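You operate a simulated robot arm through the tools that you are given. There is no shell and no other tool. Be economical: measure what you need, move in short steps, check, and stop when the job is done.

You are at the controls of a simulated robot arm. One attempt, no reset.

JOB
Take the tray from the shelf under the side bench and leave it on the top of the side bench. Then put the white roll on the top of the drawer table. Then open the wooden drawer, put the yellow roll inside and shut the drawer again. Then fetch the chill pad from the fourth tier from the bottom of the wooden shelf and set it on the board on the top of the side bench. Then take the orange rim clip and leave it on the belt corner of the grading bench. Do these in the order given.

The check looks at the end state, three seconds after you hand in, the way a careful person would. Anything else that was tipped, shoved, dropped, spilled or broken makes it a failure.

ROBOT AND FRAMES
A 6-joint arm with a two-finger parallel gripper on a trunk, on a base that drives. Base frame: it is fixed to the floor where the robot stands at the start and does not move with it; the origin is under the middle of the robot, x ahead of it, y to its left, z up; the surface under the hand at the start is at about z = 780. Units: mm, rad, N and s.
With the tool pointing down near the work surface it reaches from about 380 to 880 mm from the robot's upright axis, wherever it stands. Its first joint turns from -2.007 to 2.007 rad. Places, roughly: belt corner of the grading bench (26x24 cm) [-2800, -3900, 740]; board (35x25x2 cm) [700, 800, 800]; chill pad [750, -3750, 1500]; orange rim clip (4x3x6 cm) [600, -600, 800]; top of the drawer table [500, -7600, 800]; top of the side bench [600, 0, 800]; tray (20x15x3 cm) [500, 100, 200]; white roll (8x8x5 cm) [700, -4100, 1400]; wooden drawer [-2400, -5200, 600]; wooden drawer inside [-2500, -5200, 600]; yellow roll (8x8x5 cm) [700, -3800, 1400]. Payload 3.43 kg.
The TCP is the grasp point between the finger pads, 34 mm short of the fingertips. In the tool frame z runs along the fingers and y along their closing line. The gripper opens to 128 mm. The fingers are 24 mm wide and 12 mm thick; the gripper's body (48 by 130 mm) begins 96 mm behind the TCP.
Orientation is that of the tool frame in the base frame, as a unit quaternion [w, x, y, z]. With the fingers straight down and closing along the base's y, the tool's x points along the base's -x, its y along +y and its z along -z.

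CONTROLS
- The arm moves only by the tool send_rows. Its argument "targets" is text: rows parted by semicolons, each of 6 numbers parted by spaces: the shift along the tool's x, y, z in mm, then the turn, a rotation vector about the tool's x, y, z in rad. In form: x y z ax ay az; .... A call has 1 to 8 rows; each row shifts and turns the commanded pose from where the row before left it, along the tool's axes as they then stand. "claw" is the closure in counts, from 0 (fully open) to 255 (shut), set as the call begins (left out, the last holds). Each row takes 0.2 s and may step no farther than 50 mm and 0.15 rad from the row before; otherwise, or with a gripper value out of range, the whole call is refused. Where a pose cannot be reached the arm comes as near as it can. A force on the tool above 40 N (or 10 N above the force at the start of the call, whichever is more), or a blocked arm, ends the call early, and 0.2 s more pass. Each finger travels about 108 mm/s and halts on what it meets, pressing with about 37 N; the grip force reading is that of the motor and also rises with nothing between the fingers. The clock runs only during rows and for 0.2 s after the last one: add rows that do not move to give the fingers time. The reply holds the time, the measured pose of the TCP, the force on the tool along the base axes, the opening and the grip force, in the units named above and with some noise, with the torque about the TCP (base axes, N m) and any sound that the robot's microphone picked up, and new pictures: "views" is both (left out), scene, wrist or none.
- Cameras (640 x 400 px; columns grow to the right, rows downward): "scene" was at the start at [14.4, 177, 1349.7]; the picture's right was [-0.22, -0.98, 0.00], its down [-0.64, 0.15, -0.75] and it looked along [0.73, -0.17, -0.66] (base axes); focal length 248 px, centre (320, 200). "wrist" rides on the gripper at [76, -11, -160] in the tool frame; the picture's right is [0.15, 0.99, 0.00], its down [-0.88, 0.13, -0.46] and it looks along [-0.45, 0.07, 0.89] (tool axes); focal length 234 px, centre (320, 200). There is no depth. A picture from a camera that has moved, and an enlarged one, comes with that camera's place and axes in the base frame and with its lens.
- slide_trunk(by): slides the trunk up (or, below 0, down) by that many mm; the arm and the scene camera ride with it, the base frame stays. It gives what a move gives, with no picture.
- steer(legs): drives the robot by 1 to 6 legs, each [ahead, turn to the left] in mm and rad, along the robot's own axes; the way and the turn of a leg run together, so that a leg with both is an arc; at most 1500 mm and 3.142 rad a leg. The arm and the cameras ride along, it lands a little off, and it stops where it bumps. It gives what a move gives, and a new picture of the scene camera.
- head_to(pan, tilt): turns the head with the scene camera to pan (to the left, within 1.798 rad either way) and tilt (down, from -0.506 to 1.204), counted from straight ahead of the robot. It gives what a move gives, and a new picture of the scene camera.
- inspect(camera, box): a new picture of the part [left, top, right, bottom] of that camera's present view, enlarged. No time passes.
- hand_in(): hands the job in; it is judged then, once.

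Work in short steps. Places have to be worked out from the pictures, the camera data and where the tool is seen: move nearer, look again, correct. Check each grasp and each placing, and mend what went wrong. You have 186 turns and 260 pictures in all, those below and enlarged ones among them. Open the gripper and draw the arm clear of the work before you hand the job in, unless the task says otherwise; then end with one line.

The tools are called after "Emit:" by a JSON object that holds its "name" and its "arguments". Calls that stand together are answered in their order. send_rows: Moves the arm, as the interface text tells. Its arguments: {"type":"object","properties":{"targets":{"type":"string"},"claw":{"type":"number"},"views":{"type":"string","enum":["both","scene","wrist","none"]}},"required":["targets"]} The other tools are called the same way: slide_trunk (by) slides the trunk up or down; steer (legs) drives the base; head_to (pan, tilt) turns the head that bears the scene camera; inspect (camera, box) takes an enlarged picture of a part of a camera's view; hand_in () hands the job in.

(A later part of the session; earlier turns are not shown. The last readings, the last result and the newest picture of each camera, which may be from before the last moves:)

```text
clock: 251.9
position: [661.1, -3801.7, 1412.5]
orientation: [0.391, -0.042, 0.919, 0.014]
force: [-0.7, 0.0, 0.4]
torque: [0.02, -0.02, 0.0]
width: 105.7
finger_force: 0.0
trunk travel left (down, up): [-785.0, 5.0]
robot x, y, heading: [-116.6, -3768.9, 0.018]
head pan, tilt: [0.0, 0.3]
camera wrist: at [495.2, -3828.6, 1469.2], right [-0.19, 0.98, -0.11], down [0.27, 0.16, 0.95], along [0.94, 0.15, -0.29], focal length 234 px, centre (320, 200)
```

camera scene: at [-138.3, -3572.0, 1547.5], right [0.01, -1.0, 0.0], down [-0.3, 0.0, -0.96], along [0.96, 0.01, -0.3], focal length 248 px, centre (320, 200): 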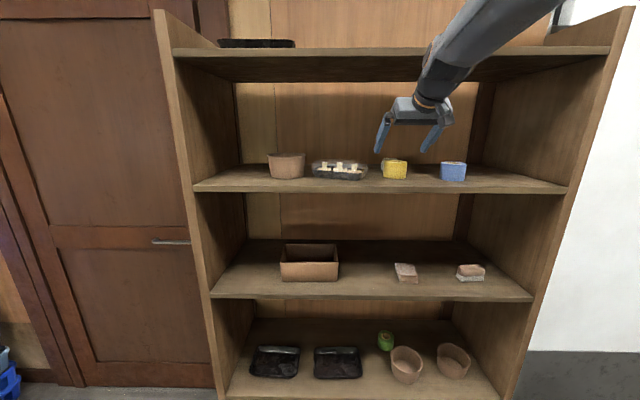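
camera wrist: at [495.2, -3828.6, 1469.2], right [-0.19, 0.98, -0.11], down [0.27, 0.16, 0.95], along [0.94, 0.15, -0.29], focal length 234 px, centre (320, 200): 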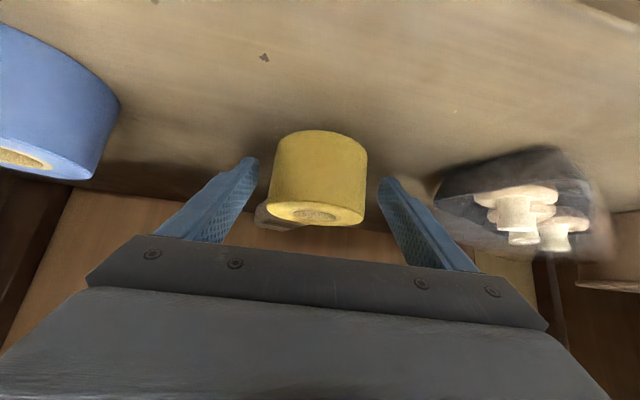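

The roll's centre is some 12 mm further in. I advance and close.

Emit:
{"name": "send_rows", "arguments": {"targets": "-8 -1 9 0 0 0; 0 0 0 0 0 0", "views": "none"}}

Emit:
{"name": "send_rows", "arguments": {"targets": "0 0 0 0 0 0; 0 0 0 0 0 0; 0 0 0 0 0 0", "claw": 255, "views": "wrist"}}

```text
clock: 252.5
position: [672.1, -3801.6, 1411.2]
orientation: [0.391, -0.043, 0.919, 0.015]
force: [0.0, -0.6, -0.2]
torque: [-0.03, -0.02, 0.02]
width: 105.4
finger_force: 0.0
trunk travel left (down, up): [-785.0, 5.0]
robot x, y, heading: [-119.1, -3767.3, 0.012]
head pan, tilt: [0.0, 0.3]
```

```text
clock: 253.3
position: [673.8, -3801.4, 1412.6]
orientation: [0.392, -0.043, 0.919, 0.015]
force: [0.5, -0.4, -0.2]
torque: [0.01, -0.01, 0.0]
width: 71.1
finger_force: 36.8
trunk travel left (down, up): [-785.0, 5.0]
robot x, y, heading: [-116.4, -3765.3, 0.01]
head pan, tilt: [0.0, 0.3]
camera wrist: at [507.4, -3828.5, 1469.1], right [-0.19, 0.98, -0.11], down [0.27, 0.16, 0.95], along [0.94, 0.15, -0.29], focal length 234 px, centre (320, 200)
```

wrist: 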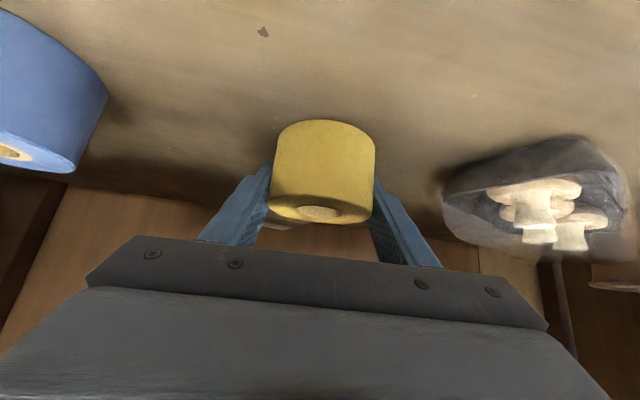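

Gripped at 71 mm. I lift 45 mm and back out, then look for the chill pad where the roll was.

Emit:
{"name": "send_rows", "arguments": {"targets": "-16.2 0 -15.6 0 0 0; -16.2 0 -15.6 0 0 0; 0 0 0 0 0 0", "views": "none"}}

Emit:
{"name": "steer", "arguments": {"legs": [[-500, 0]]}}

Emit:
{"name": "inspect", "arguments": {"camera": "scene", "box": [220, 100, 500, 220]}}

```text
clock: 254.1
position: [673.7, -3800.5, 1459.7]
orientation: [0.391, -0.043, 0.919, 0.015]
force: [-1.7, 0.5, -0.5]
torque: [-0.02, 0.01, 0.0]
width: 71.0
finger_force: 37.0
trunk travel left (down, up): [-785.0, 5.0]
robot x, y, heading: [-116.6, -3767.4, 0.014]
head pan, tilt: [0.0, 0.3]
```

```text
clock: 257.0
position: [171.6, -3814.0, 1458.5]
orientation: [0.391, -0.038, 0.92, 0.012]
force: [0.3, 0.4, -1.5]
torque: [0.0, 0.0, -0.02]
width: 70.8
finger_force: 37.0
trunk travel left (down, up): [-785.0, 5.0]
robot x, y, heading: [-621.2, -3770.9, -0.0]
head pan, tilt: [0.0, 0.3]
camera scene: at [-637.1, -3575.8, 1547.5], right [0.0, -1.0, 0.0], down [-0.3, 0.0, -0.96], along [0.96, 0.0, -0.3], focal length 248 px, centre (320, 200)
```

scene: 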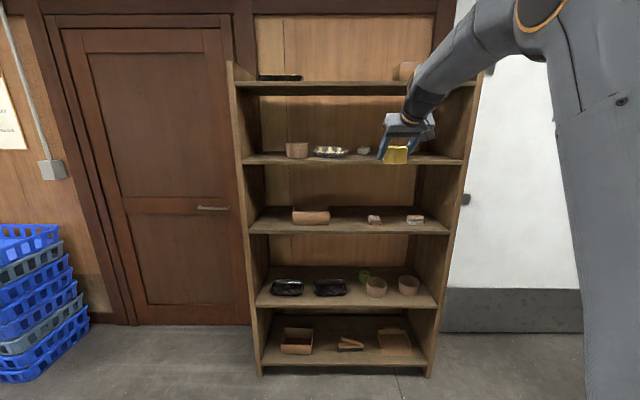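

```text
2.29 times, centred on (360, 160) of scene
camera zoom: at [-637.1, -3575.8, 1547.5], right [0.0, -1.0, 0.0], down [-0.3, 0.0, -0.96], along [0.96, 0.0, -0.3], focal length 567 px, centre (229, 291)
```

zoom: 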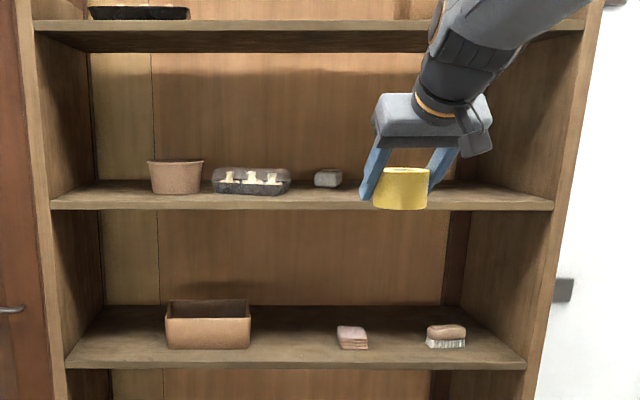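

The chill pad looks like the small grey block behind where the roll stood. Now I carry the yellow roll to the drawer.

Emit:
{"name": "steer", "arguments": {"legs": [[0, -1.57], [1500, 0], [0, -1.57]]}}

Emit:
{"name": "head_to", "arguments": {"pan": 0, "tilt": 0.6}}

```text
clock: 272.1
position: [-1397.6, -5269.6, 1458.7]
orientation: [0.017, 0.919, 0.047, -0.392]
force: [-0.6, 0.6, -1.5]
torque: [0.04, 0.01, 0.02]
width: 71.1
finger_force: 37.0
trunk travel left (down, up): [-785.0, 5.0]
robot x, y, heading: [-610.6, -5298.7, -3.118]
head pan, tilt: [0.0, 0.3]
camera scene: at [-583.2, -5489.2, 1547.5], right [-0.02, 1.0, 0.0], down [0.3, 0.01, -0.96], along [-0.95, -0.02, -0.3], focal length 248 px, centre (320, 200)
```

scene: 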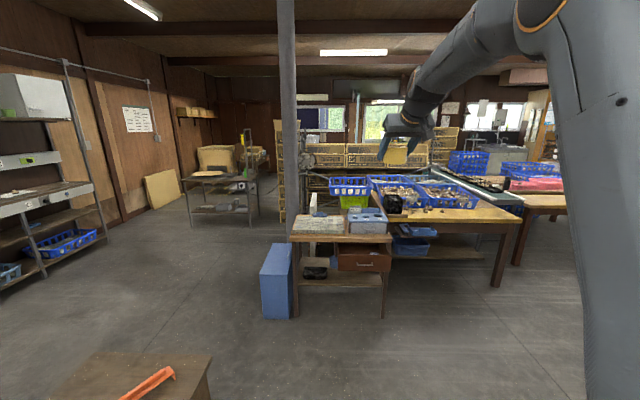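

```text
clock: 272.9
position: [-1397.5, -5269.4, 1457.7]
orientation: [0.016, 0.919, 0.047, -0.391]
force: [0.1, -0.2, -2.1]
torque: [-0.03, 0.02, 0.0]
width: 71.4
finger_force: 36.7
trunk travel left (down, up): [-785.0, 5.0]
robot x, y, heading: [-601.8, -5294.6, -3.119]
head pan, tilt: [0.0, 0.6]
camera scene: at [-578.3, -5489.1, 1520.1], right [-0.02, 1.0, 0.0], down [0.56, 0.01, -0.83], along [-0.83, -0.02, -0.56], focal length 248 px, centre (320, 200)
```

scene: 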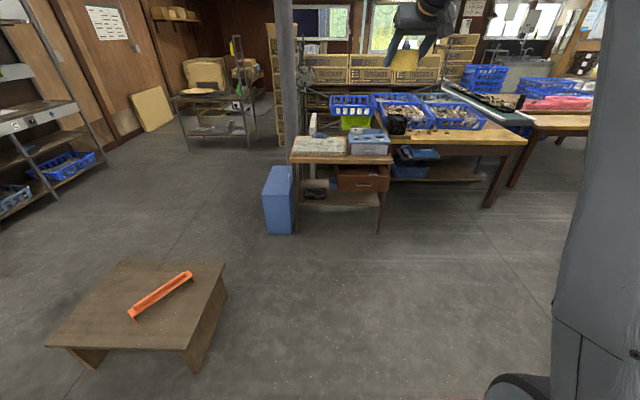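

I drive on with a slight heading correction, stopping short of the drawer.

Emit:
{"name": "steer", "arguments": {"legs": [[0, -0.062], [600, 0], [0, 0.038]]}}

Emit:
{"name": "slide_trunk", "arguments": {"by": -300}}

Emit:
{"name": "head_to", "arguments": {"pan": 0, "tilt": 0.8}}

```text
clock: 277.2
position: [-2006.8, -5222.0, 1459.0]
orientation: [0.011, 0.919, 0.033, -0.392]
force: [0.6, -0.5, -0.3]
torque: [0.01, 0.0, 0.0]
width: 71.2
finger_force: 36.6
trunk travel left (down, up): [-785.0, 5.0]
robot x, y, heading: [-1214.9, -5267.7, 3.134]
head pan, tilt: [0.0, 0.6]
camera scene: at [-1192.8, -5465.1, 1520.0], right [0.01, 1.0, 0.0], down [0.56, 0.0, -0.83], along [-0.83, 0.0, -0.56], focal length 248 px, centre (320, 200)
```

scene: 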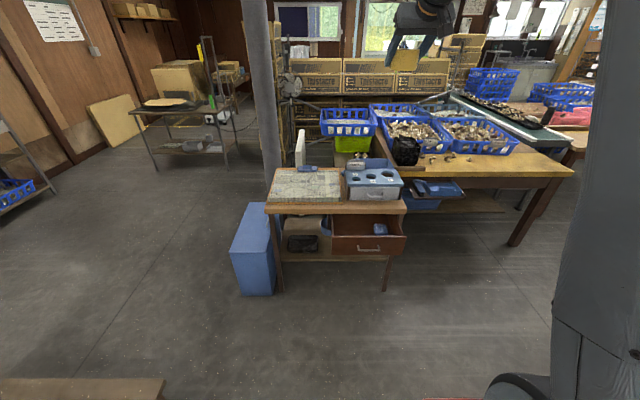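

```text
clock: 280.2
position: [-2004.8, -5220.3, 1159.2]
orientation: [0.012, 0.919, 0.034, -0.392]
force: [0.6, 0.1, -1.6]
torque: [-0.02, 0.0, 0.0]
width: 71.2
finger_force: 37.0
trunk travel left (down, up): [-485.0, 305.0]
robot x, y, heading: [-1216.5, -5272.5, 3.135]
head pan, tilt: [0.0, 0.6]
```

```text
clock: 280.9
position: [-2004.9, -5220.1, 1157.1]
orientation: [0.01, 0.92, 0.033, -0.391]
force: [-1.0, -0.1, -1.1]
torque: [0.01, -0.01, 0.03]
width: 71.4
finger_force: 37.3
trunk travel left (down, up): [-485.0, 305.0]
robot x, y, heading: [-1215.9, -5267.8, 3.135]
head pan, tilt: [0.0, 0.799]
camera scene: at [-1268.6, -5464.7, 1203.2], right [0.01, 1.0, 0.0], down [0.72, 0.0, -0.7], along [-0.7, 0.0, -0.72], focal length 248 px, centre (320, 200)
```

scene: 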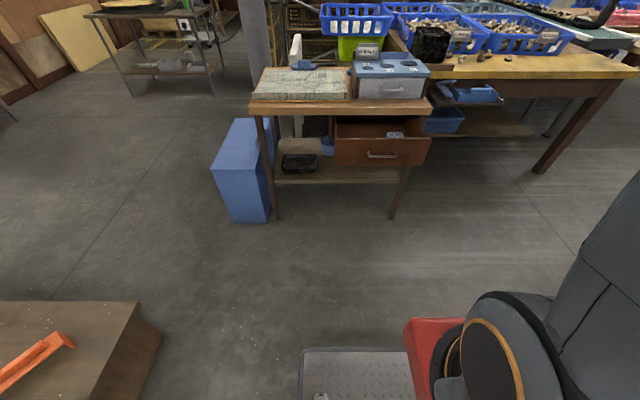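

Emit:
{"name": "inspect", "arguments": {"camera": "scene", "box": [310, 70, 450, 180]}}

Emit:
{"name": "send_rows", "arguments": {"targets": "0 0 0 0 0 0", "views": "wrist"}}

```text
3.64 times, centred on (380, 125) of scene
camera zoom: at [-1268.6, -5464.7, 1203.2], right [0.01, 1.0, 0.0], down [0.72, 0.0, -0.7], along [-0.7, 0.0, -0.72], focal length 902 px, centre (102, 473)
```

zoom: 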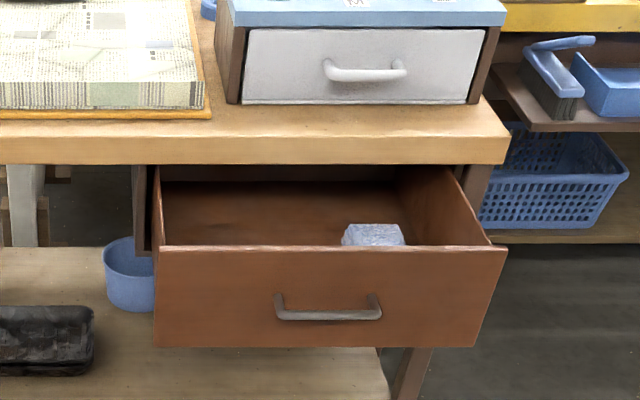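

```text
clock: 281.3
position: [-2005.2, -5221.3, 1157.8]
orientation: [0.011, 0.919, 0.033, -0.392]
force: [0.1, 0.2, -0.9]
torque: [-0.02, 0.02, -0.02]
width: 71.5
finger_force: 36.8
trunk travel left (down, up): [-485.0, 305.0]
robot x, y, heading: [-1218.9, -5272.3, 3.134]
head pan, tilt: [0.0, 0.799]
camera wrist: at [-1838.4, -5198.7, 1214.8], right [0.17, -0.98, -0.11], down [-0.27, -0.16, 0.95], along [-0.95, -0.13, -0.29], focal length 234 px, centre (320, 200)
```

wrist: 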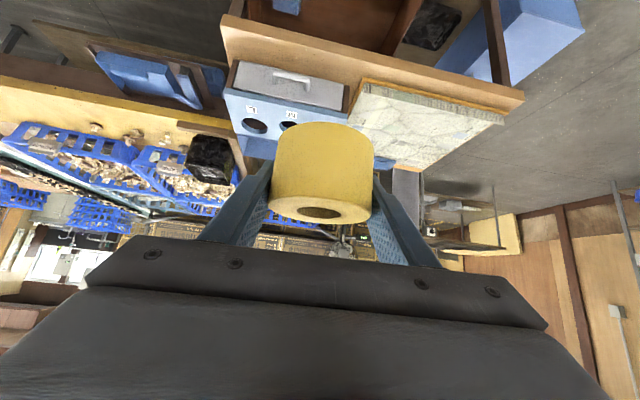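

The drawer holds a small bluish object on its right side, so I'll place the roll in the left part, around (-2172, -5280). First I steepen the tool and shift sideways.

Emit:
{"name": "send_rows", "arguments": {"targets": "0 20 0 0 0.15 0; 0 20 0 0 0.15 0; 0 20 0 0 0.15 0; 0 0 0 0 0 0", "views": "none"}}

Emit:
{"name": "steer", "arguments": {"legs": [[150, 0]]}}

```text
clock: 282.3
position: [-2001.5, -5282.0, 1157.3]
orientation: [0.004, 0.984, 0.036, -0.176]
force: [0.6, 0.1, -0.5]
torque: [0.02, 0.01, -0.01]
width: 71.3
finger_force: 37.1
trunk travel left (down, up): [-485.0, 305.0]
robot x, y, heading: [-1215.9, -5271.5, 3.141]
head pan, tilt: [0.0, 0.799]
```

```text
clock: 283.6
position: [-2148.3, -5281.4, 1157.6]
orientation: [0.004, 0.984, 0.036, -0.176]
force: [0.0, -0.2, -1.3]
torque: [-0.03, 0.01, 0.01]
width: 71.4
finger_force: 37.0
trunk travel left (down, up): [-485.0, 305.0]
robot x, y, heading: [-1365.7, -5267.8, 3.138]
head pan, tilt: [0.0, 0.799]
camera scene: at [-1414.5, -5464.0, 1203.2], right [0.0, 1.0, 0.0], down [0.72, 0.0, -0.7], along [-0.7, 0.0, -0.72], focal length 248 px, centre (320, 200)
```

scene: 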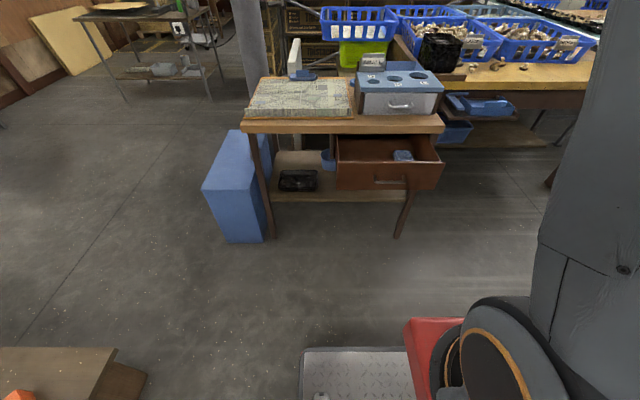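

The tool is 70° down over the drawer opening. I lower the trunk in two steps with checks.

Emit:
{"name": "slide_trunk", "arguments": {"by": -330}}

Emit:
{"name": "send_rows", "arguments": {"targets": "0 0 0 0 0 0", "views": "both"}}

```text
clock: 286.9
position: [-2147.2, -5281.9, 827.2]
orientation: [0.004, 0.984, 0.034, -0.177]
force: [-0.1, -0.1, -2.6]
torque: [-0.02, -0.02, 0.0]
width: 71.1
finger_force: 36.5
trunk travel left (down, up): [-155.0, 635.0]
robot x, y, heading: [-1359.1, -5273.0, 3.138]
head pan, tilt: [0.0, 0.799]
```

```text
clock: 287.3
position: [-2148.1, -5281.5, 826.5]
orientation: [0.003, 0.984, 0.036, -0.175]
force: [0.3, 0.7, -1.0]
torque: [0.01, 0.02, 0.0]
width: 71.3
finger_force: 37.1
trunk travel left (down, up): [-155.0, 635.0]
robot x, y, heading: [-1364.2, -5275.1, 3.136]
head pan, tilt: [0.0, 0.799]
camera scene: at [-1506.3, -5463.5, 873.1], right [0.0, 1.0, 0.0], down [0.72, 0.0, -0.7], along [-0.7, 0.0, -0.72], focal length 248 px, centre (320, 200)
camera wrist: at [-2021.1, -5262.2, 950.9], right [0.21, -0.98, -0.06], down [-0.66, -0.18, 0.73], along [-0.73, -0.12, -0.68], focal length 234 px, centre (320, 200)
```

scene: 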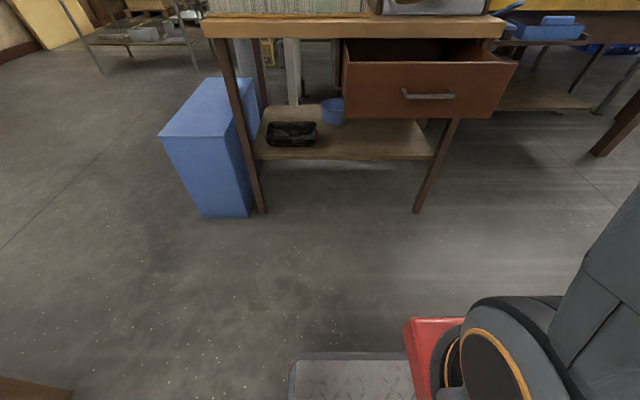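
wrist: 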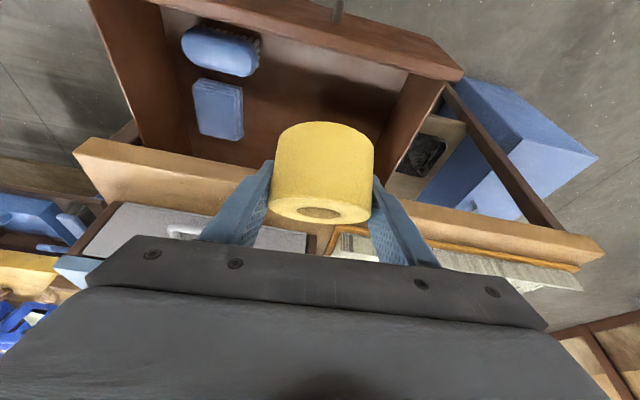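

The roll is over the empty part of the drawer. I shift 25 mm inward and lower further.

Emit:
{"name": "send_rows", "arguments": {"targets": "-24 8 8.6 0 0 0; 0 0 0 0 0 0", "views": "none"}}

Emit:
{"name": "slide_trunk", "arguments": {"by": -110}}

Emit:
{"name": "send_rows", "arguments": {"targets": "0 0 0 0 0 0", "views": "both"}}

```text
clock: 287.9
position: [-2172.6, -5291.0, 827.0]
orientation: [0.004, 0.984, 0.036, -0.176]
force: [0.1, -0.3, -1.6]
torque: [0.0, 0.04, 0.01]
width: 71.4
finger_force: 37.1
trunk travel left (down, up): [-155.0, 635.0]
robot x, y, heading: [-1361.5, -5269.7, 3.14]
head pan, tilt: [0.0, 0.799]
```

```text
clock: 289.3
position: [-2172.6, -5292.0, 717.5]
orientation: [0.003, 0.984, 0.036, -0.177]
force: [0.2, 0.4, -1.3]
torque: [0.04, 0.05, -0.02]
width: 71.6
finger_force: 37.0
trunk travel left (down, up): [-45.0, 745.0]
robot x, y, heading: [-1363.4, -5269.3, 3.14]
head pan, tilt: [0.0, 0.799]
```

```text
clock: 289.7
position: [-2173.0, -5291.6, 718.6]
orientation: [0.004, 0.984, 0.037, -0.176]
force: [0.0, -0.4, -0.6]
torque: [-0.01, -0.03, 0.03]
width: 71.4
finger_force: 37.2
trunk travel left (down, up): [-45.0, 745.0]
robot x, y, heading: [-1360.1, -5273.7, 3.139]
head pan, tilt: [0.0, 0.799]
camera scene: at [-1536.9, -5463.4, 763.1], right [0.0, 1.0, 0.0], down [0.72, 0.0, -0.7], along [-0.7, 0.0, -0.72], focal length 248 px, centre (320, 200)
camera wrist: at [-2046.0, -5272.0, 841.1], right [0.21, -0.98, -0.06], down [-0.66, -0.18, 0.73], along [-0.73, -0.12, -0.68], focal length 234 px, centre (320, 200)
```

scene: 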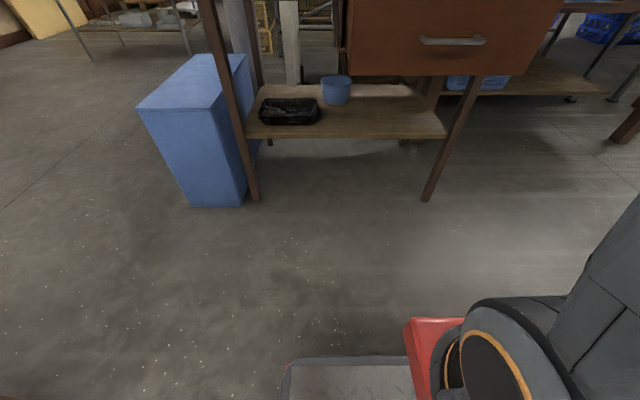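
wrist: 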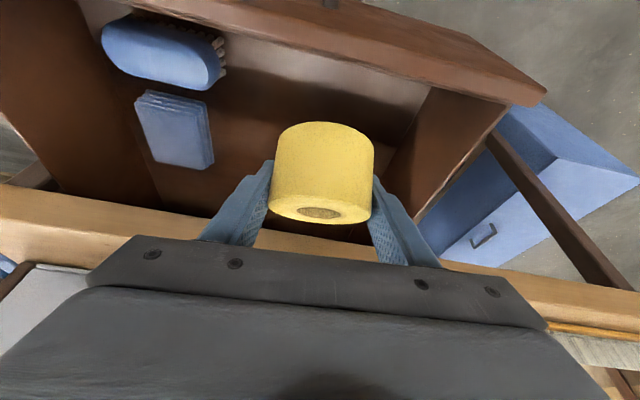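

Clear on all sides. I lower with the arm, feeling for contact.

Emit:
{"name": "send_rows", "arguments": {"targets": "5.2 0.1 14 0 0 0; 5.2 0.1 14 0 0 0; 5.2 0.1 14 0 0 0; 1.7 0 4.7 0 0 0; 1.7 0 4.7 0 0 0; 0 0 0 0 0 0", "views": "wrist"}}

```text
clock: 291.1
position: [-2173.0, -5290.7, 663.4]
orientation: [0.004, 0.984, 0.036, -0.176]
force: [0.6, 0.8, -1.8]
torque: [-0.02, 0.0, 0.0]
width: 71.3
finger_force: 36.7
trunk travel left (down, up): [-45.0, 745.0]
robot x, y, heading: [-1359.8, -5268.8, 3.138]
head pan, tilt: [0.0, 0.799]
camera wrist: at [-2046.3, -5271.4, 786.5], right [0.21, -0.98, -0.06], down [-0.66, -0.18, 0.73], along [-0.73, -0.12, -0.68], focal length 234 px, centre (320, 200)
```

wrist: 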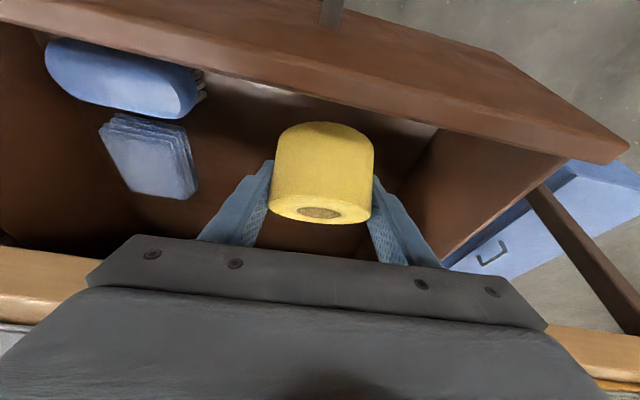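

Continuing down in small steps.

Emit:
{"name": "send_rows", "arguments": {"targets": "1.4 0 3.8 0 0 0; 1.4 0 3.8 0 0 0; 1.4 0 3.8 0 0 0; 1.4 0 3.8 0 0 0; 0 0 0 0 0 0", "views": "wrist"}}

```text
clock: 292.3
position: [-2171.3, -5290.1, 646.4]
orientation: [0.002, 0.984, 0.036, -0.176]
force: [-0.3, -1.2, -1.7]
torque: [-0.02, -0.03, -0.02]
width: 71.5
finger_force: 37.4
trunk travel left (down, up): [-45.0, 745.0]
robot x, y, heading: [-1363.4, -5267.7, 3.136]
head pan, tilt: [0.0, 0.799]
camera wrist: at [-2046.2, -5271.4, 770.1], right [0.21, -0.98, -0.06], down [-0.66, -0.18, 0.73], along [-0.73, -0.12, -0.68], focal length 234 px, centre (320, 200)
```

wrist: 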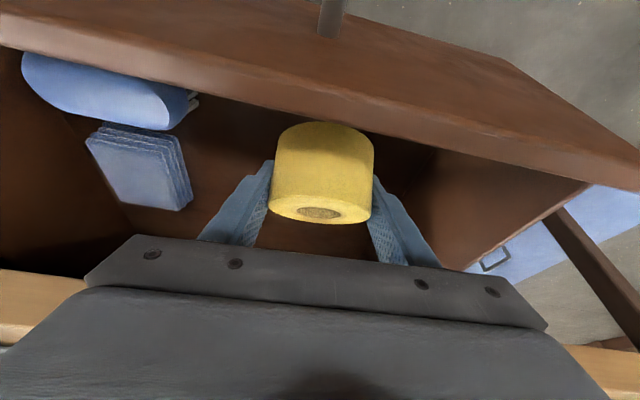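

Emit:
{"name": "send_rows", "arguments": {"targets": "1 0 2.8 0 0 0; 1 0 2.8 0 0 0; 1 0 2.8 0 0 0; 1 0 2.8 0 0 0; 0 0 0 0 0 0", "views": "wrist"}}

```text
clock: 293.5
position: [-2172.6, -5290.7, 634.8]
orientation: [0.003, 0.984, 0.036, -0.176]
force: [0.3, -0.1, -1.5]
torque: [0.02, 0.02, -0.02]
width: 71.6
finger_force: 36.7
trunk travel left (down, up): [-45.0, 745.0]
robot x, y, heading: [-1362.3, -5271.0, 3.138]
head pan, tilt: [0.0, 0.799]
camera wrist: at [-2046.2, -5271.7, 758.4], right [0.21, -0.98, -0.06], down [-0.66, -0.18, 0.73], along [-0.73, -0.12, -0.68], focal length 234 px, centre (320, 200)
```

wrist: 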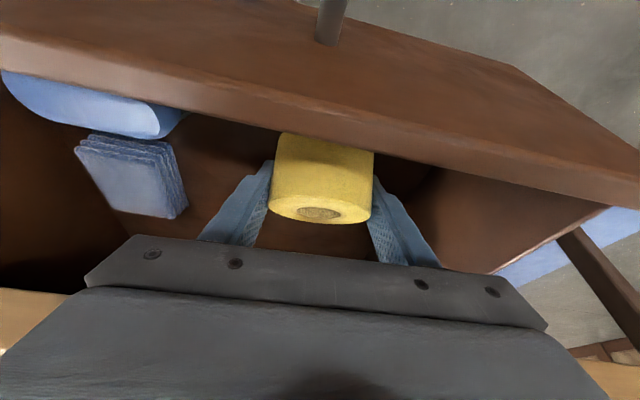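

No contact yet; slowly on.

Emit:
{"name": "send_rows", "arguments": {"targets": "1 0 2.8 0 0 0; 1 0 2.8 0 0 0; 1 0 2.8 0 0 0; 1 0 2.8 0 0 0; 0 0 0 0 0 0", "views": "none"}}

```text
clock: 294.7
position: [-2174.1, -5293.0, 623.0]
orientation: [0.004, 0.984, 0.037, -0.177]
force: [1.3, -0.9, 1.0]
torque: [0.0, 0.03, 0.0]
width: 71.3
finger_force: 36.8
trunk travel left (down, up): [-45.0, 745.0]
robot x, y, heading: [-1362.2, -5269.0, 3.137]
head pan, tilt: [0.0, 0.799]
```

Emit:
{"name": "send_rows", "arguments": {"targets": "0.7 0 1.9 0 0 0; 0.7 0 1.9 0 0 0; 0.7 0 1.9 0 0 0; 0 0 0 0 0 0", "views": "wrist"}}

```text
clock: 295.7
position: [-2171.6, -5291.3, 618.0]
orientation: [0.004, 0.983, 0.038, -0.178]
force: [1.7, -3.3, 29.9]
torque: [-0.1, 0.37, 0.01]
width: 71.5
finger_force: 37.2
trunk travel left (down, up): [-45.0, 745.0]
robot x, y, heading: [-1361.6, -5268.0, 3.138]
head pan, tilt: [0.0, 0.799]
camera wrist: at [-2045.9, -5272.0, 741.9], right [0.21, -0.98, -0.06], down [-0.65, -0.18, 0.73], along [-0.73, -0.12, -0.68], focal length 234 px, centre (320, 200)
```

wrist: 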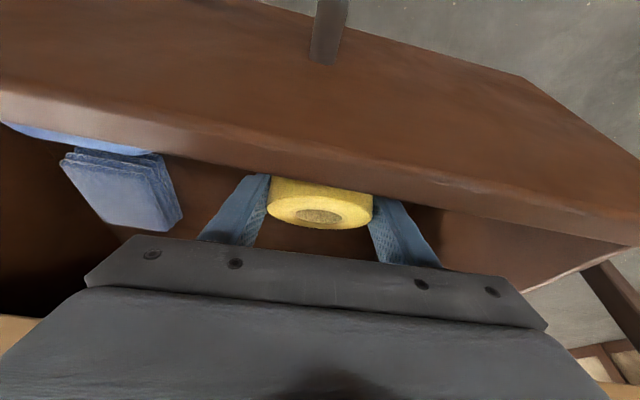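

Contact with the drawer floor. I ease up 3 mm and open partly to release.

Emit:
{"name": "send_rows", "arguments": {"targets": "-1 0 -3 0 0 0; 0 0 0 0 0 0; 0 0 0 0 0 0", "claw": 50, "views": "wrist"}}

```text
clock: 296.5
position: [-2171.4, -5291.5, 618.6]
orientation: [0.003, 0.984, 0.036, -0.176]
force: [-0.4, 2.3, 3.5]
torque: [-0.1, -0.02, 0.06]
width: 102.0
finger_force: 0.0
trunk travel left (down, up): [-45.0, 745.0]
robot x, y, heading: [-1363.8, -5269.3, 3.137]
head pan, tilt: [0.0, 0.799]
camera wrist: at [-2046.4, -5272.2, 742.3], right [0.21, -0.98, -0.06], down [-0.66, -0.18, 0.73], along [-0.72, -0.12, -0.68], focal length 234 px, centre (320, 200)
```

wrist: 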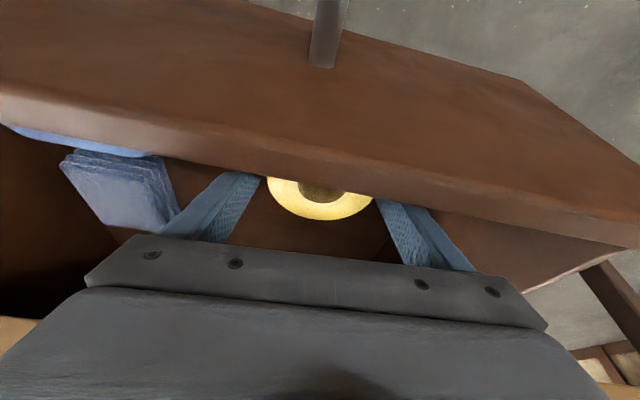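

The roll now lies flat. I raise straight up.

Emit:
{"name": "send_rows", "arguments": {"targets": "-5 0 -14 0 0 0; -10 0 -28 0 0 0; -16 0 -44 0 0 0; -16 0 -44 0 0 0; -16 0 -44 0 0 0; 0 0 0 0 0 0", "views": "wrist"}}

```text
clock: 297.9
position: [-2169.4, -5294.7, 808.6]
orientation: [0.003, 0.984, 0.036, -0.176]
force: [0.2, 0.4, -0.4]
torque: [0.0, -0.03, 0.04]
width: 102.7
finger_force: 0.0
trunk travel left (down, up): [-45.0, 745.0]
robot x, y, heading: [-1362.7, -5269.9, 3.137]
head pan, tilt: [0.0, 0.799]
camera wrist: at [-2043.0, -5274.9, 931.0], right [0.21, -0.98, -0.06], down [-0.66, -0.18, 0.73], along [-0.73, -0.12, -0.68], focal length 234 px, centre (320, 200)
```

wrist: 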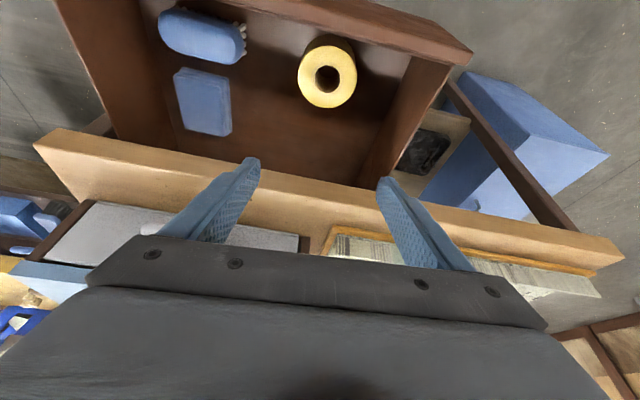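

The yellow roll lies flat in the drawer. I back off, close the gripper and make the tool horizontal to push the drawer shut.

Emit:
{"name": "steer", "arguments": {"legs": [[-400, 0]]}}

Emit:
{"name": "send_rows", "arguments": {"targets": "0 0 0 0 -0.15 0; 0 0 0 0 -0.15 0; 0 0 0 0 -0.15 0; 0 0 0 0 -0.15 0; 0 0 0 0 -0.15 0; 0 0 0 0 -0.15 0; 0 0 0 0 -0.15 0; 0 0 0 0 -0.1 0", "claw": 255, "views": "both"}}

```text
clock: 300.4
position: [-1770.7, -5300.2, 806.8]
orientation: [0.003, 0.983, 0.04, -0.177]
force: [0.5, 0.2, -0.6]
torque: [0.01, 0.0, 0.01]
width: 103.0
finger_force: 0.2
trunk travel left (down, up): [-45.0, 745.0]
robot x, y, heading: [-966.8, -5269.4, -3.133]
head pan, tilt: [0.0, 0.799]
camera scene: at [-1137.2, -5465.2, 763.1], right [0.0, 1.0, 0.0], down [0.72, 0.0, -0.7], along [-0.7, 0.0, -0.72], focal length 248 px, centre (320, 200)
```

scene: 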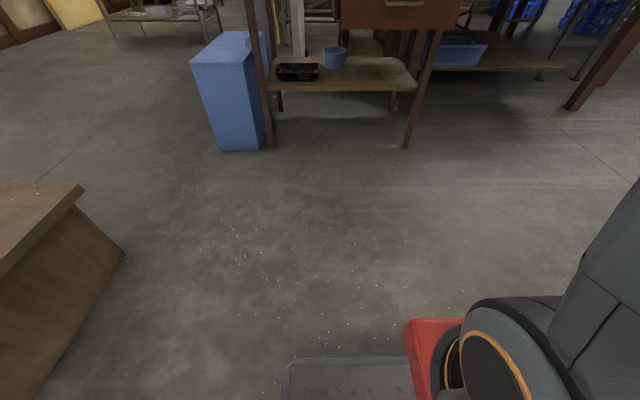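

```text
clock: 302.2
position: [-1770.1, -5300.7, 806.3]
orientation: [0.025, 0.73, 0.031, -0.683]
force: [-0.1, -0.3, -0.7]
torque: [0.01, 0.02, -0.03]
width: 0.0
finger_force: 32.7
out of reach, approached as far as the arm can: row 7
trunk travel left (down, up): [-45.0, 745.0]
robot x, y, heading: [-964.2, -5267.2, -3.143]
head pan, tilt: [0.0, 0.799]
camera scene: at [-1137.2, -5465.1, 763.1], right [0.0, 1.0, 0.0], down [0.72, 0.0, -0.7], along [-0.7, 0.0, -0.72], focal length 248 px, centre (320, 200)
camera wrist: at [-1606.8, -5276.4, 741.4], right [0.09, -0.98, -0.15], down [0.41, -0.1, 0.91], along [-0.91, -0.14, 0.39], focal length 234 px, centre (320, 200)
```

scene: 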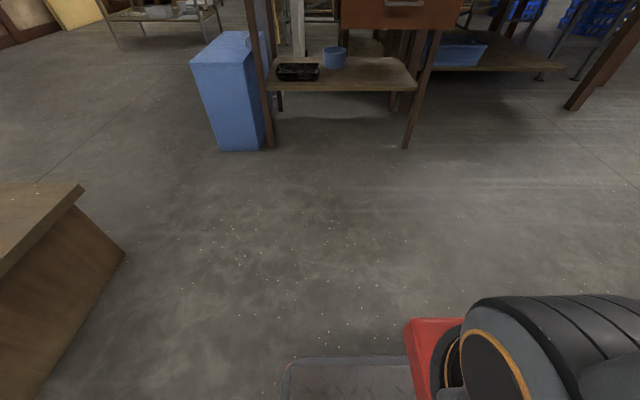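
wrist: 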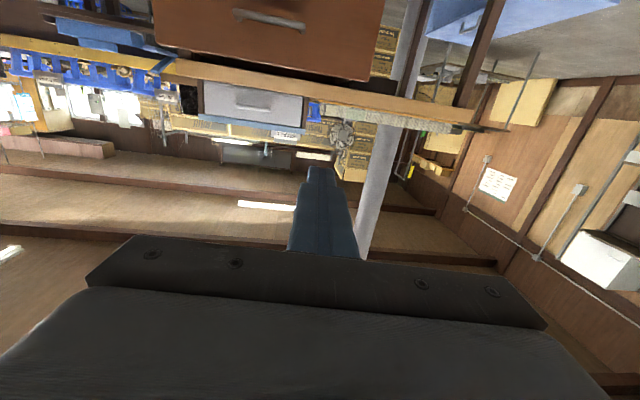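

I move the closed fingers down to z≈668 and across to the drawer's middle.

Emit:
{"name": "send_rows", "arguments": {"targets": "35 -19 0 0 0 0; 35 -19 0 0 0 0; 35 -19 0 0 0 0; 33 -19 0 0 0 0; 0 0 0 0 0 0", "views": "wrist"}}

```text
clock: 303.4
position: [-1766.9, -5224.3, 670.6]
orientation: [0.026, 0.729, 0.032, -0.683]
force: [-0.1, 0.6, 0.9]
torque: [0.01, 0.05, -0.02]
width: 0.0
finger_force: 32.7
trunk travel left (down, up): [-45.0, 745.0]
robot x, y, heading: [-964.2, -5268.1, -3.141]
head pan, tilt: [0.0, 0.799]
camera wrist: at [-1603.2, -5200.3, 605.5], right [0.09, -0.98, -0.15], down [0.41, -0.1, 0.91], along [-0.91, -0.14, 0.39], focal length 234 px, centre (320, 200)
```

wrist: 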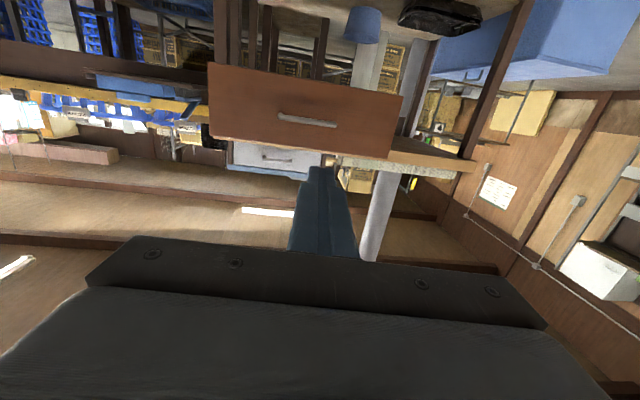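

I raise 5 mm to clear the handle bar, then push by driving ahead.

Emit:
{"name": "send_rows", "arguments": {"targets": "-5 0 0 0 0 0; 0 0 0 0 0 0", "views": "none"}}

Emit:
{"name": "steer", "arguments": {"legs": [[250, 0]]}}

Emit:
{"name": "send_rows", "arguments": {"targets": "0 0 0 0 0 0", "views": "wrist"}}

```text
clock: 304.0
position: [-1767.9, -5223.7, 674.5]
orientation: [0.025, 0.729, 0.031, -0.683]
force: [0.0, -0.1, -0.8]
torque: [-0.02, -0.02, -0.01]
width: 0.2
finger_force: 32.6
trunk travel left (down, up): [-45.0, 745.0]
robot x, y, heading: [-965.3, -5267.2, -3.141]
head pan, tilt: [0.0, 0.799]
```

```text
clock: 305.8
position: [-2014.9, -5226.6, 676.3]
orientation: [0.026, 0.729, 0.032, -0.683]
force: [-0.6, 0.0, -0.3]
torque: [0.0, 0.0, 0.0]
width: 0.0
finger_force: 33.3
trunk travel left (down, up): [-45.0, 745.0]
robot x, y, heading: [-1214.2, -5274.2, -3.142]
head pan, tilt: [0.0, 0.799]
camera scene: at [-1384.0, -5466.3, 763.1], right [0.0, 1.0, 0.0], down [0.72, 0.0, -0.7], along [-0.7, 0.0, -0.72], focal length 248 px, centre (320, 200)
```

scene: 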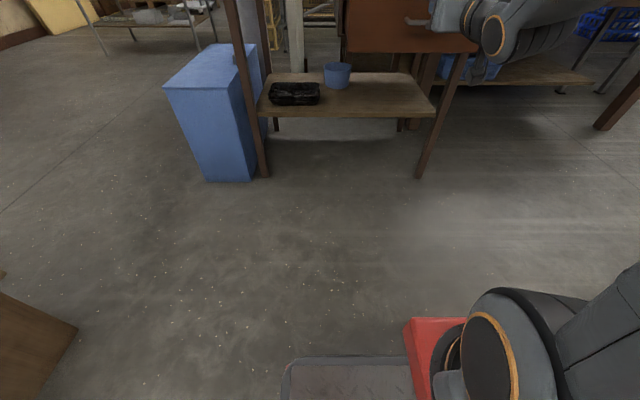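

```text
clock: 306.2
position: [-2014.1, -5225.4, 674.8]
orientation: [0.026, 0.73, 0.032, -0.683]
force: [0.3, -0.4, 0.0]
torque: [0.0, -0.02, 0.01]
width: 0.0
finger_force: 32.3
trunk travel left (down, up): [-45.0, 745.0]
robot x, y, heading: [-1212.5, -5267.0, -3.133]
head pan, tilt: [0.0, 0.799]
camera wrist: at [-1850.8, -5201.3, 610.4], right [0.09, -0.98, -0.15], down [0.41, -0.1, 0.91], along [-0.91, -0.14, 0.39], focal length 234 px, centre (320, 200)
```

wrist: 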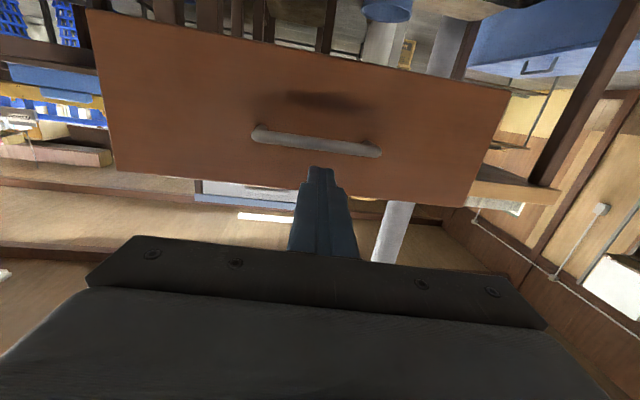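

Aligned above the bar. I push on 160 mm, then finish gently.

Emit:
{"name": "steer", "arguments": {"legs": [[165, 0]]}}

Emit:
{"name": "head_to", "arguments": {"pan": 0, "tilt": 0.4}}

```text
clock: 307.7
position: [-2181.4, -5224.1, 674.2]
orientation: [0.025, 0.729, 0.031, -0.683]
force: [-0.9, 0.2, 0.6]
torque: [0.0, -0.06, -0.01]
width: 0.1
finger_force: 32.4
trunk travel left (down, up): [-45.0, 745.0]
robot x, y, heading: [-1382.4, -5273.5, -3.142]
head pan, tilt: [0.0, 0.799]
camera scene: at [-1552.1, -5466.4, 763.1], right [0.0, 1.0, 0.0], down [0.72, 0.0, -0.7], along [-0.7, 0.0, -0.72], focal length 248 px, centre (320, 200)
```

scene: 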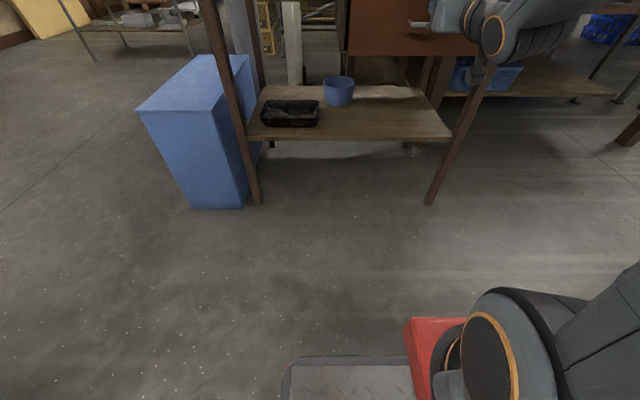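

```text
clock: 308.5
position: [-2181.5, -5223.8, 675.0]
orientation: [0.025, 0.729, 0.031, -0.683]
force: [0.1, -0.2, 0.1]
torque: [-0.03, -0.02, -0.01]
width: 0.0
finger_force: 32.5
trunk travel left (down, up): [-45.0, 745.0]
robot x, y, heading: [-1379.3, -5274.1, -3.135]
head pan, tilt: [0.0, 0.4]
camera scene: at [-1564.0, -5466.4, 798.2], right [0.0, 1.0, 0.0], down [0.39, 0.0, -0.92], along [-0.92, 0.0, -0.39], focal length 248 px, centre (320, 200)
```

scene: 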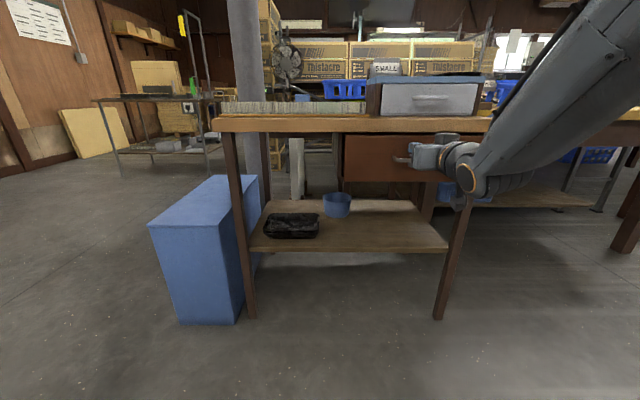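

The drawer moves in. I finish with the arm in 8 mm steps until it stops.

Emit:
{"name": "send_rows", "arguments": {"targets": "0 0 8 0 0 0; 0 0 8 0 0 0; 0 0 8 0 0 0; 0 0 8 0 0 0; 0 0 6 0 0 0; 0 0 6 0 0 0", "views": "wrist"}}

Emit:
{"name": "inspect", "arguments": {"camera": "scene", "box": [310, 90, 510, 210]}}

```text
clock: 309.9
position: [-2225.4, -5227.8, 670.3]
orientation: [0.025, 0.73, 0.031, -0.682]
force: [0.2, 0.6, 0.1]
torque: [-0.02, 0.02, -0.04]
width: 0.0
finger_force: 33.5
trunk travel left (down, up): [-45.0, 745.0]
robot x, y, heading: [-1382.4, -5269.5, -3.139]
head pan, tilt: [0.0, 0.4]
camera wrist: at [-2062.7, -5204.0, 606.9], right [0.09, -0.98, -0.15], down [0.41, -0.1, 0.91], along [-0.91, -0.14, 0.39], focal length 234 px, centre (320, 200)
```

wrist: 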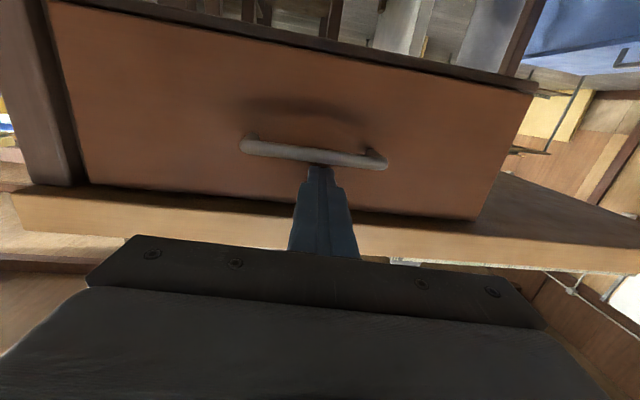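

```text
3.20 times, centred on (410, 150) of scene
camera zoom: at [-1564.0, -5466.4, 798.2], right [0.0, 1.0, 0.0], down [0.39, 0.0, -0.92], along [-0.92, 0.0, -0.39], focal length 794 px, centre (32, 360)
```

zoom: 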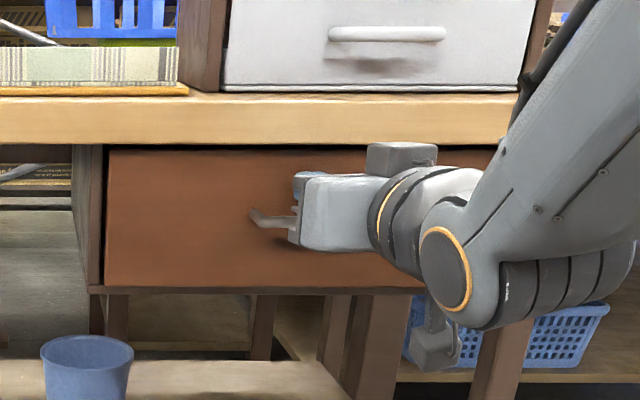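

Nearly flush. I push further until resistance.

Emit:
{"name": "send_rows", "arguments": {"targets": "-1 0 4 0 0 0; -1 0 4 0 0 0; -1 0 4 0 0 0; -1 0 4 0 0 0; -1 0 4 0 0 0; -1 0 4 0 0 0", "views": "wrist"}}

```text
clock: 310.5
position: [-2230.4, -5229.2, 672.7]
orientation: [0.026, 0.731, 0.031, -0.682]
force: [19.4, -1.6, 4.8]
torque: [0.08, 0.33, -0.1]
width: 0.0
finger_force: 32.9
trunk travel left (down, up): [-45.0, 745.0]
robot x, y, heading: [-1375.4, -5273.2, -3.142]
head pan, tilt: [0.0, 0.4]
stopped in row 2: the force on the tool passed its limit at 51 N (the readings are from after the stop); the commanded pose is now the measured one
camera wrist: at [-2065.3, -5204.3, 607.8], right [0.09, -0.98, -0.15], down [0.4, -0.1, 0.91], along [-0.91, -0.14, 0.39], focal length 234 px, centre (320, 200)
```

wrist: 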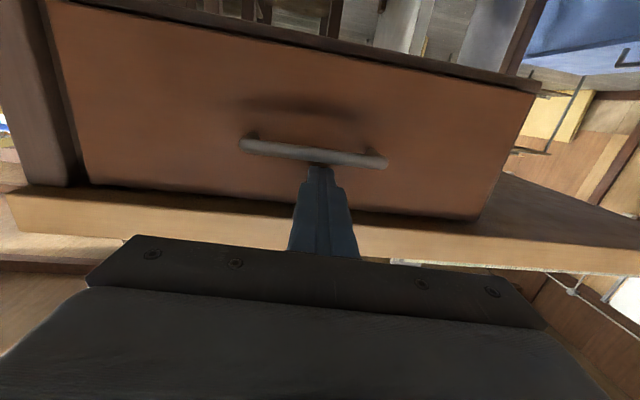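

It hit its stop, at the predicted closed position. I back off and verify.

Emit:
{"name": "steer", "arguments": {"legs": [[-500, 0]]}}

Emit:
{"name": "inspect", "arguments": {"camera": "scene", "box": [240, 90, 480, 230]}}

```text
clock: 313.4
position: [-1724.4, -5222.2, 671.7]
orientation: [0.023, 0.731, 0.028, -0.681]
force: [0.3, -0.6, 0.5]
torque: [0.0, 0.0, 0.0]
width: 0.2
finger_force: 33.3
trunk travel left (down, up): [-45.0, 745.0]
robot x, y, heading: [-873.6, -5271.9, 3.138]
head pan, tilt: [0.0, 0.4]
camera scene: at [-1059.5, -5466.0, 798.2], right [0.01, 1.0, 0.0], down [0.39, 0.0, -0.92], along [-0.92, 0.0, -0.39], focal length 248 px, centre (320, 200)
```

scene: 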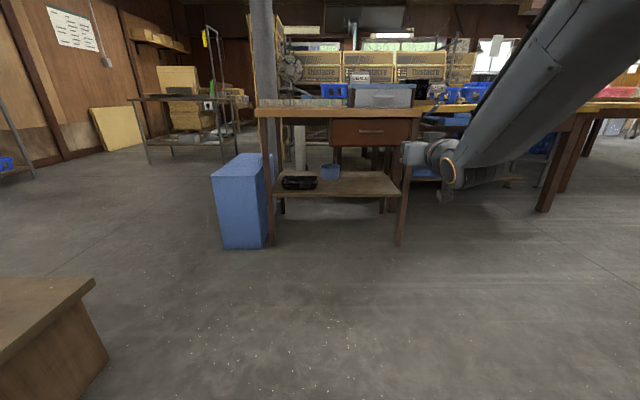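

```text
2.67 times, centred on (360, 160) of scene
camera zoom: at [-1059.5, -5466.0, 798.2], right [0.01, 1.0, 0.0], down [0.39, 0.0, -0.92], along [-0.92, 0.0, -0.39], focal length 662 px, centre (213, 307)
```

zoom: 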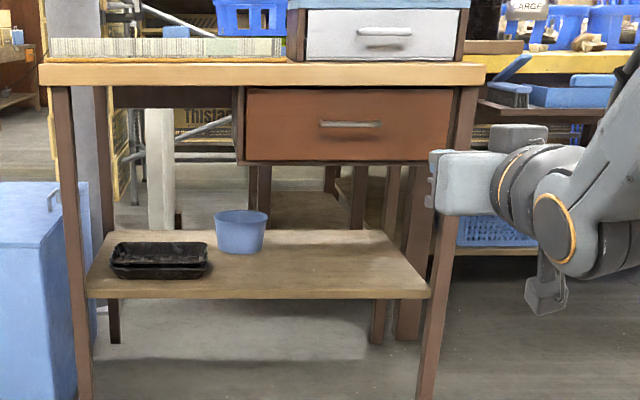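

The drawer is shut. Now to the shelf for the chill pad.

Emit:
{"name": "slide_trunk", "arguments": {"by": 400}}

Emit:
{"name": "slide_trunk", "arguments": {"by": 340}}

Emit:
{"name": "steer", "arguments": {"legs": [[0, -1.568], [1480, 0], [0, -1.57]]}}

Emit:
{"name": "send_rows", "arguments": {"targets": "-30 0 0 0 0.14 0; -30 0 0 0 0.14 0; -30 0 0 0 0.14 0; 0 0 0 0 0.14 0; 0 0 0 0 0 0", "claw": 0, "views": "both"}}

```text
clock: 317.3
position: [-1723.4, -5224.2, 1070.3]
orientation: [0.023, 0.731, 0.028, -0.682]
force: [0.9, -0.3, 0.9]
torque: [0.0, 0.0, 0.02]
width: 0.0
finger_force: 32.8
trunk travel left (down, up): [-445.0, 345.0]
robot x, y, heading: [-871.2, -5273.1, 3.138]
head pan, tilt: [0.0, 0.4]
```

```text
clock: 320.6
position: [-1723.8, -5224.3, 1411.2]
orientation: [0.022, 0.731, 0.028, -0.681]
force: [-0.5, 0.5, 0.0]
torque: [0.0, 0.02, -0.01]
width: 0.2
finger_force: 32.8
trunk travel left (down, up): [-785.0, 5.0]
robot x, y, heading: [-871.2, -5271.0, 3.131]
head pan, tilt: [0.0, 0.4]
```

```text
clock: 335.4
position: [-45.3, -3826.9, 1410.3]
orientation: [0.681, -0.039, 0.73, 0.033]
force: [-0.8, 0.2, 0.3]
torque: [0.0, 0.03, 0.04]
width: 0.2
finger_force: 33.1
trunk travel left (down, up): [-785.0, 5.0]
robot x, y, heading: [-898.5, -3806.5, 0.026]
head pan, tilt: [0.0, 0.4]
camera scene: at [-923.3, -3608.8, 1538.3], right [0.03, -1.0, 0.0], down [-0.39, -0.01, -0.92], along [0.92, 0.02, -0.39], focal length 248 px, centre (320, 200)
```

scene: 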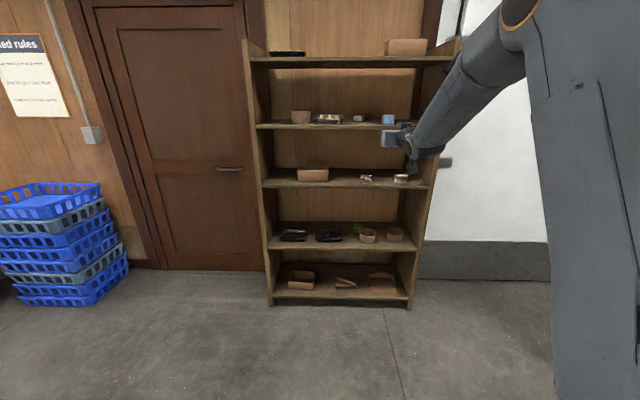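

```text
clock: 336.6
position: [-34.6, -3805.9, 1477.1]
orientation: [0.495, -0.067, 0.865, 0.047]
force: [-1.4, -0.4, -0.4]
torque: [-0.01, 0.01, 0.01]
width: 127.7
finger_force: 0.0
out of reach, approached as far as the arm can: row 2, 3
trunk travel left (down, up): [-785.0, 5.0]
robot x, y, heading: [-897.6, -3805.4, 0.025]
head pan, tilt: [0.0, 0.4]
camera scene: at [-923.3, -3608.6, 1538.2], right [0.03, -1.0, 0.0], down [-0.39, -0.01, -0.92], along [0.92, 0.02, -0.39], focal length 248 px, centre (320, 200)
camera wrist: at [-204.4, -3846.1, 1491.1], right [-0.23, 0.97, -0.11], down [0.03, 0.12, 0.99], along [0.97, 0.23, -0.06], focal length 234 px, centre (320, 200)
```

scene: 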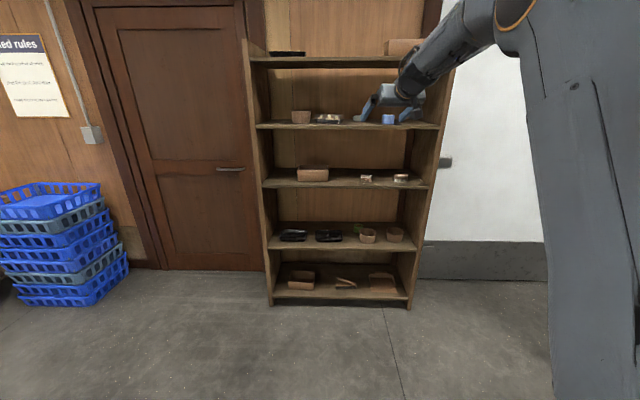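
wrist: 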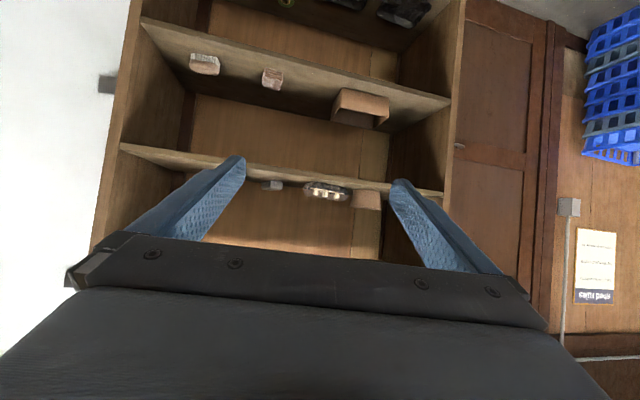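

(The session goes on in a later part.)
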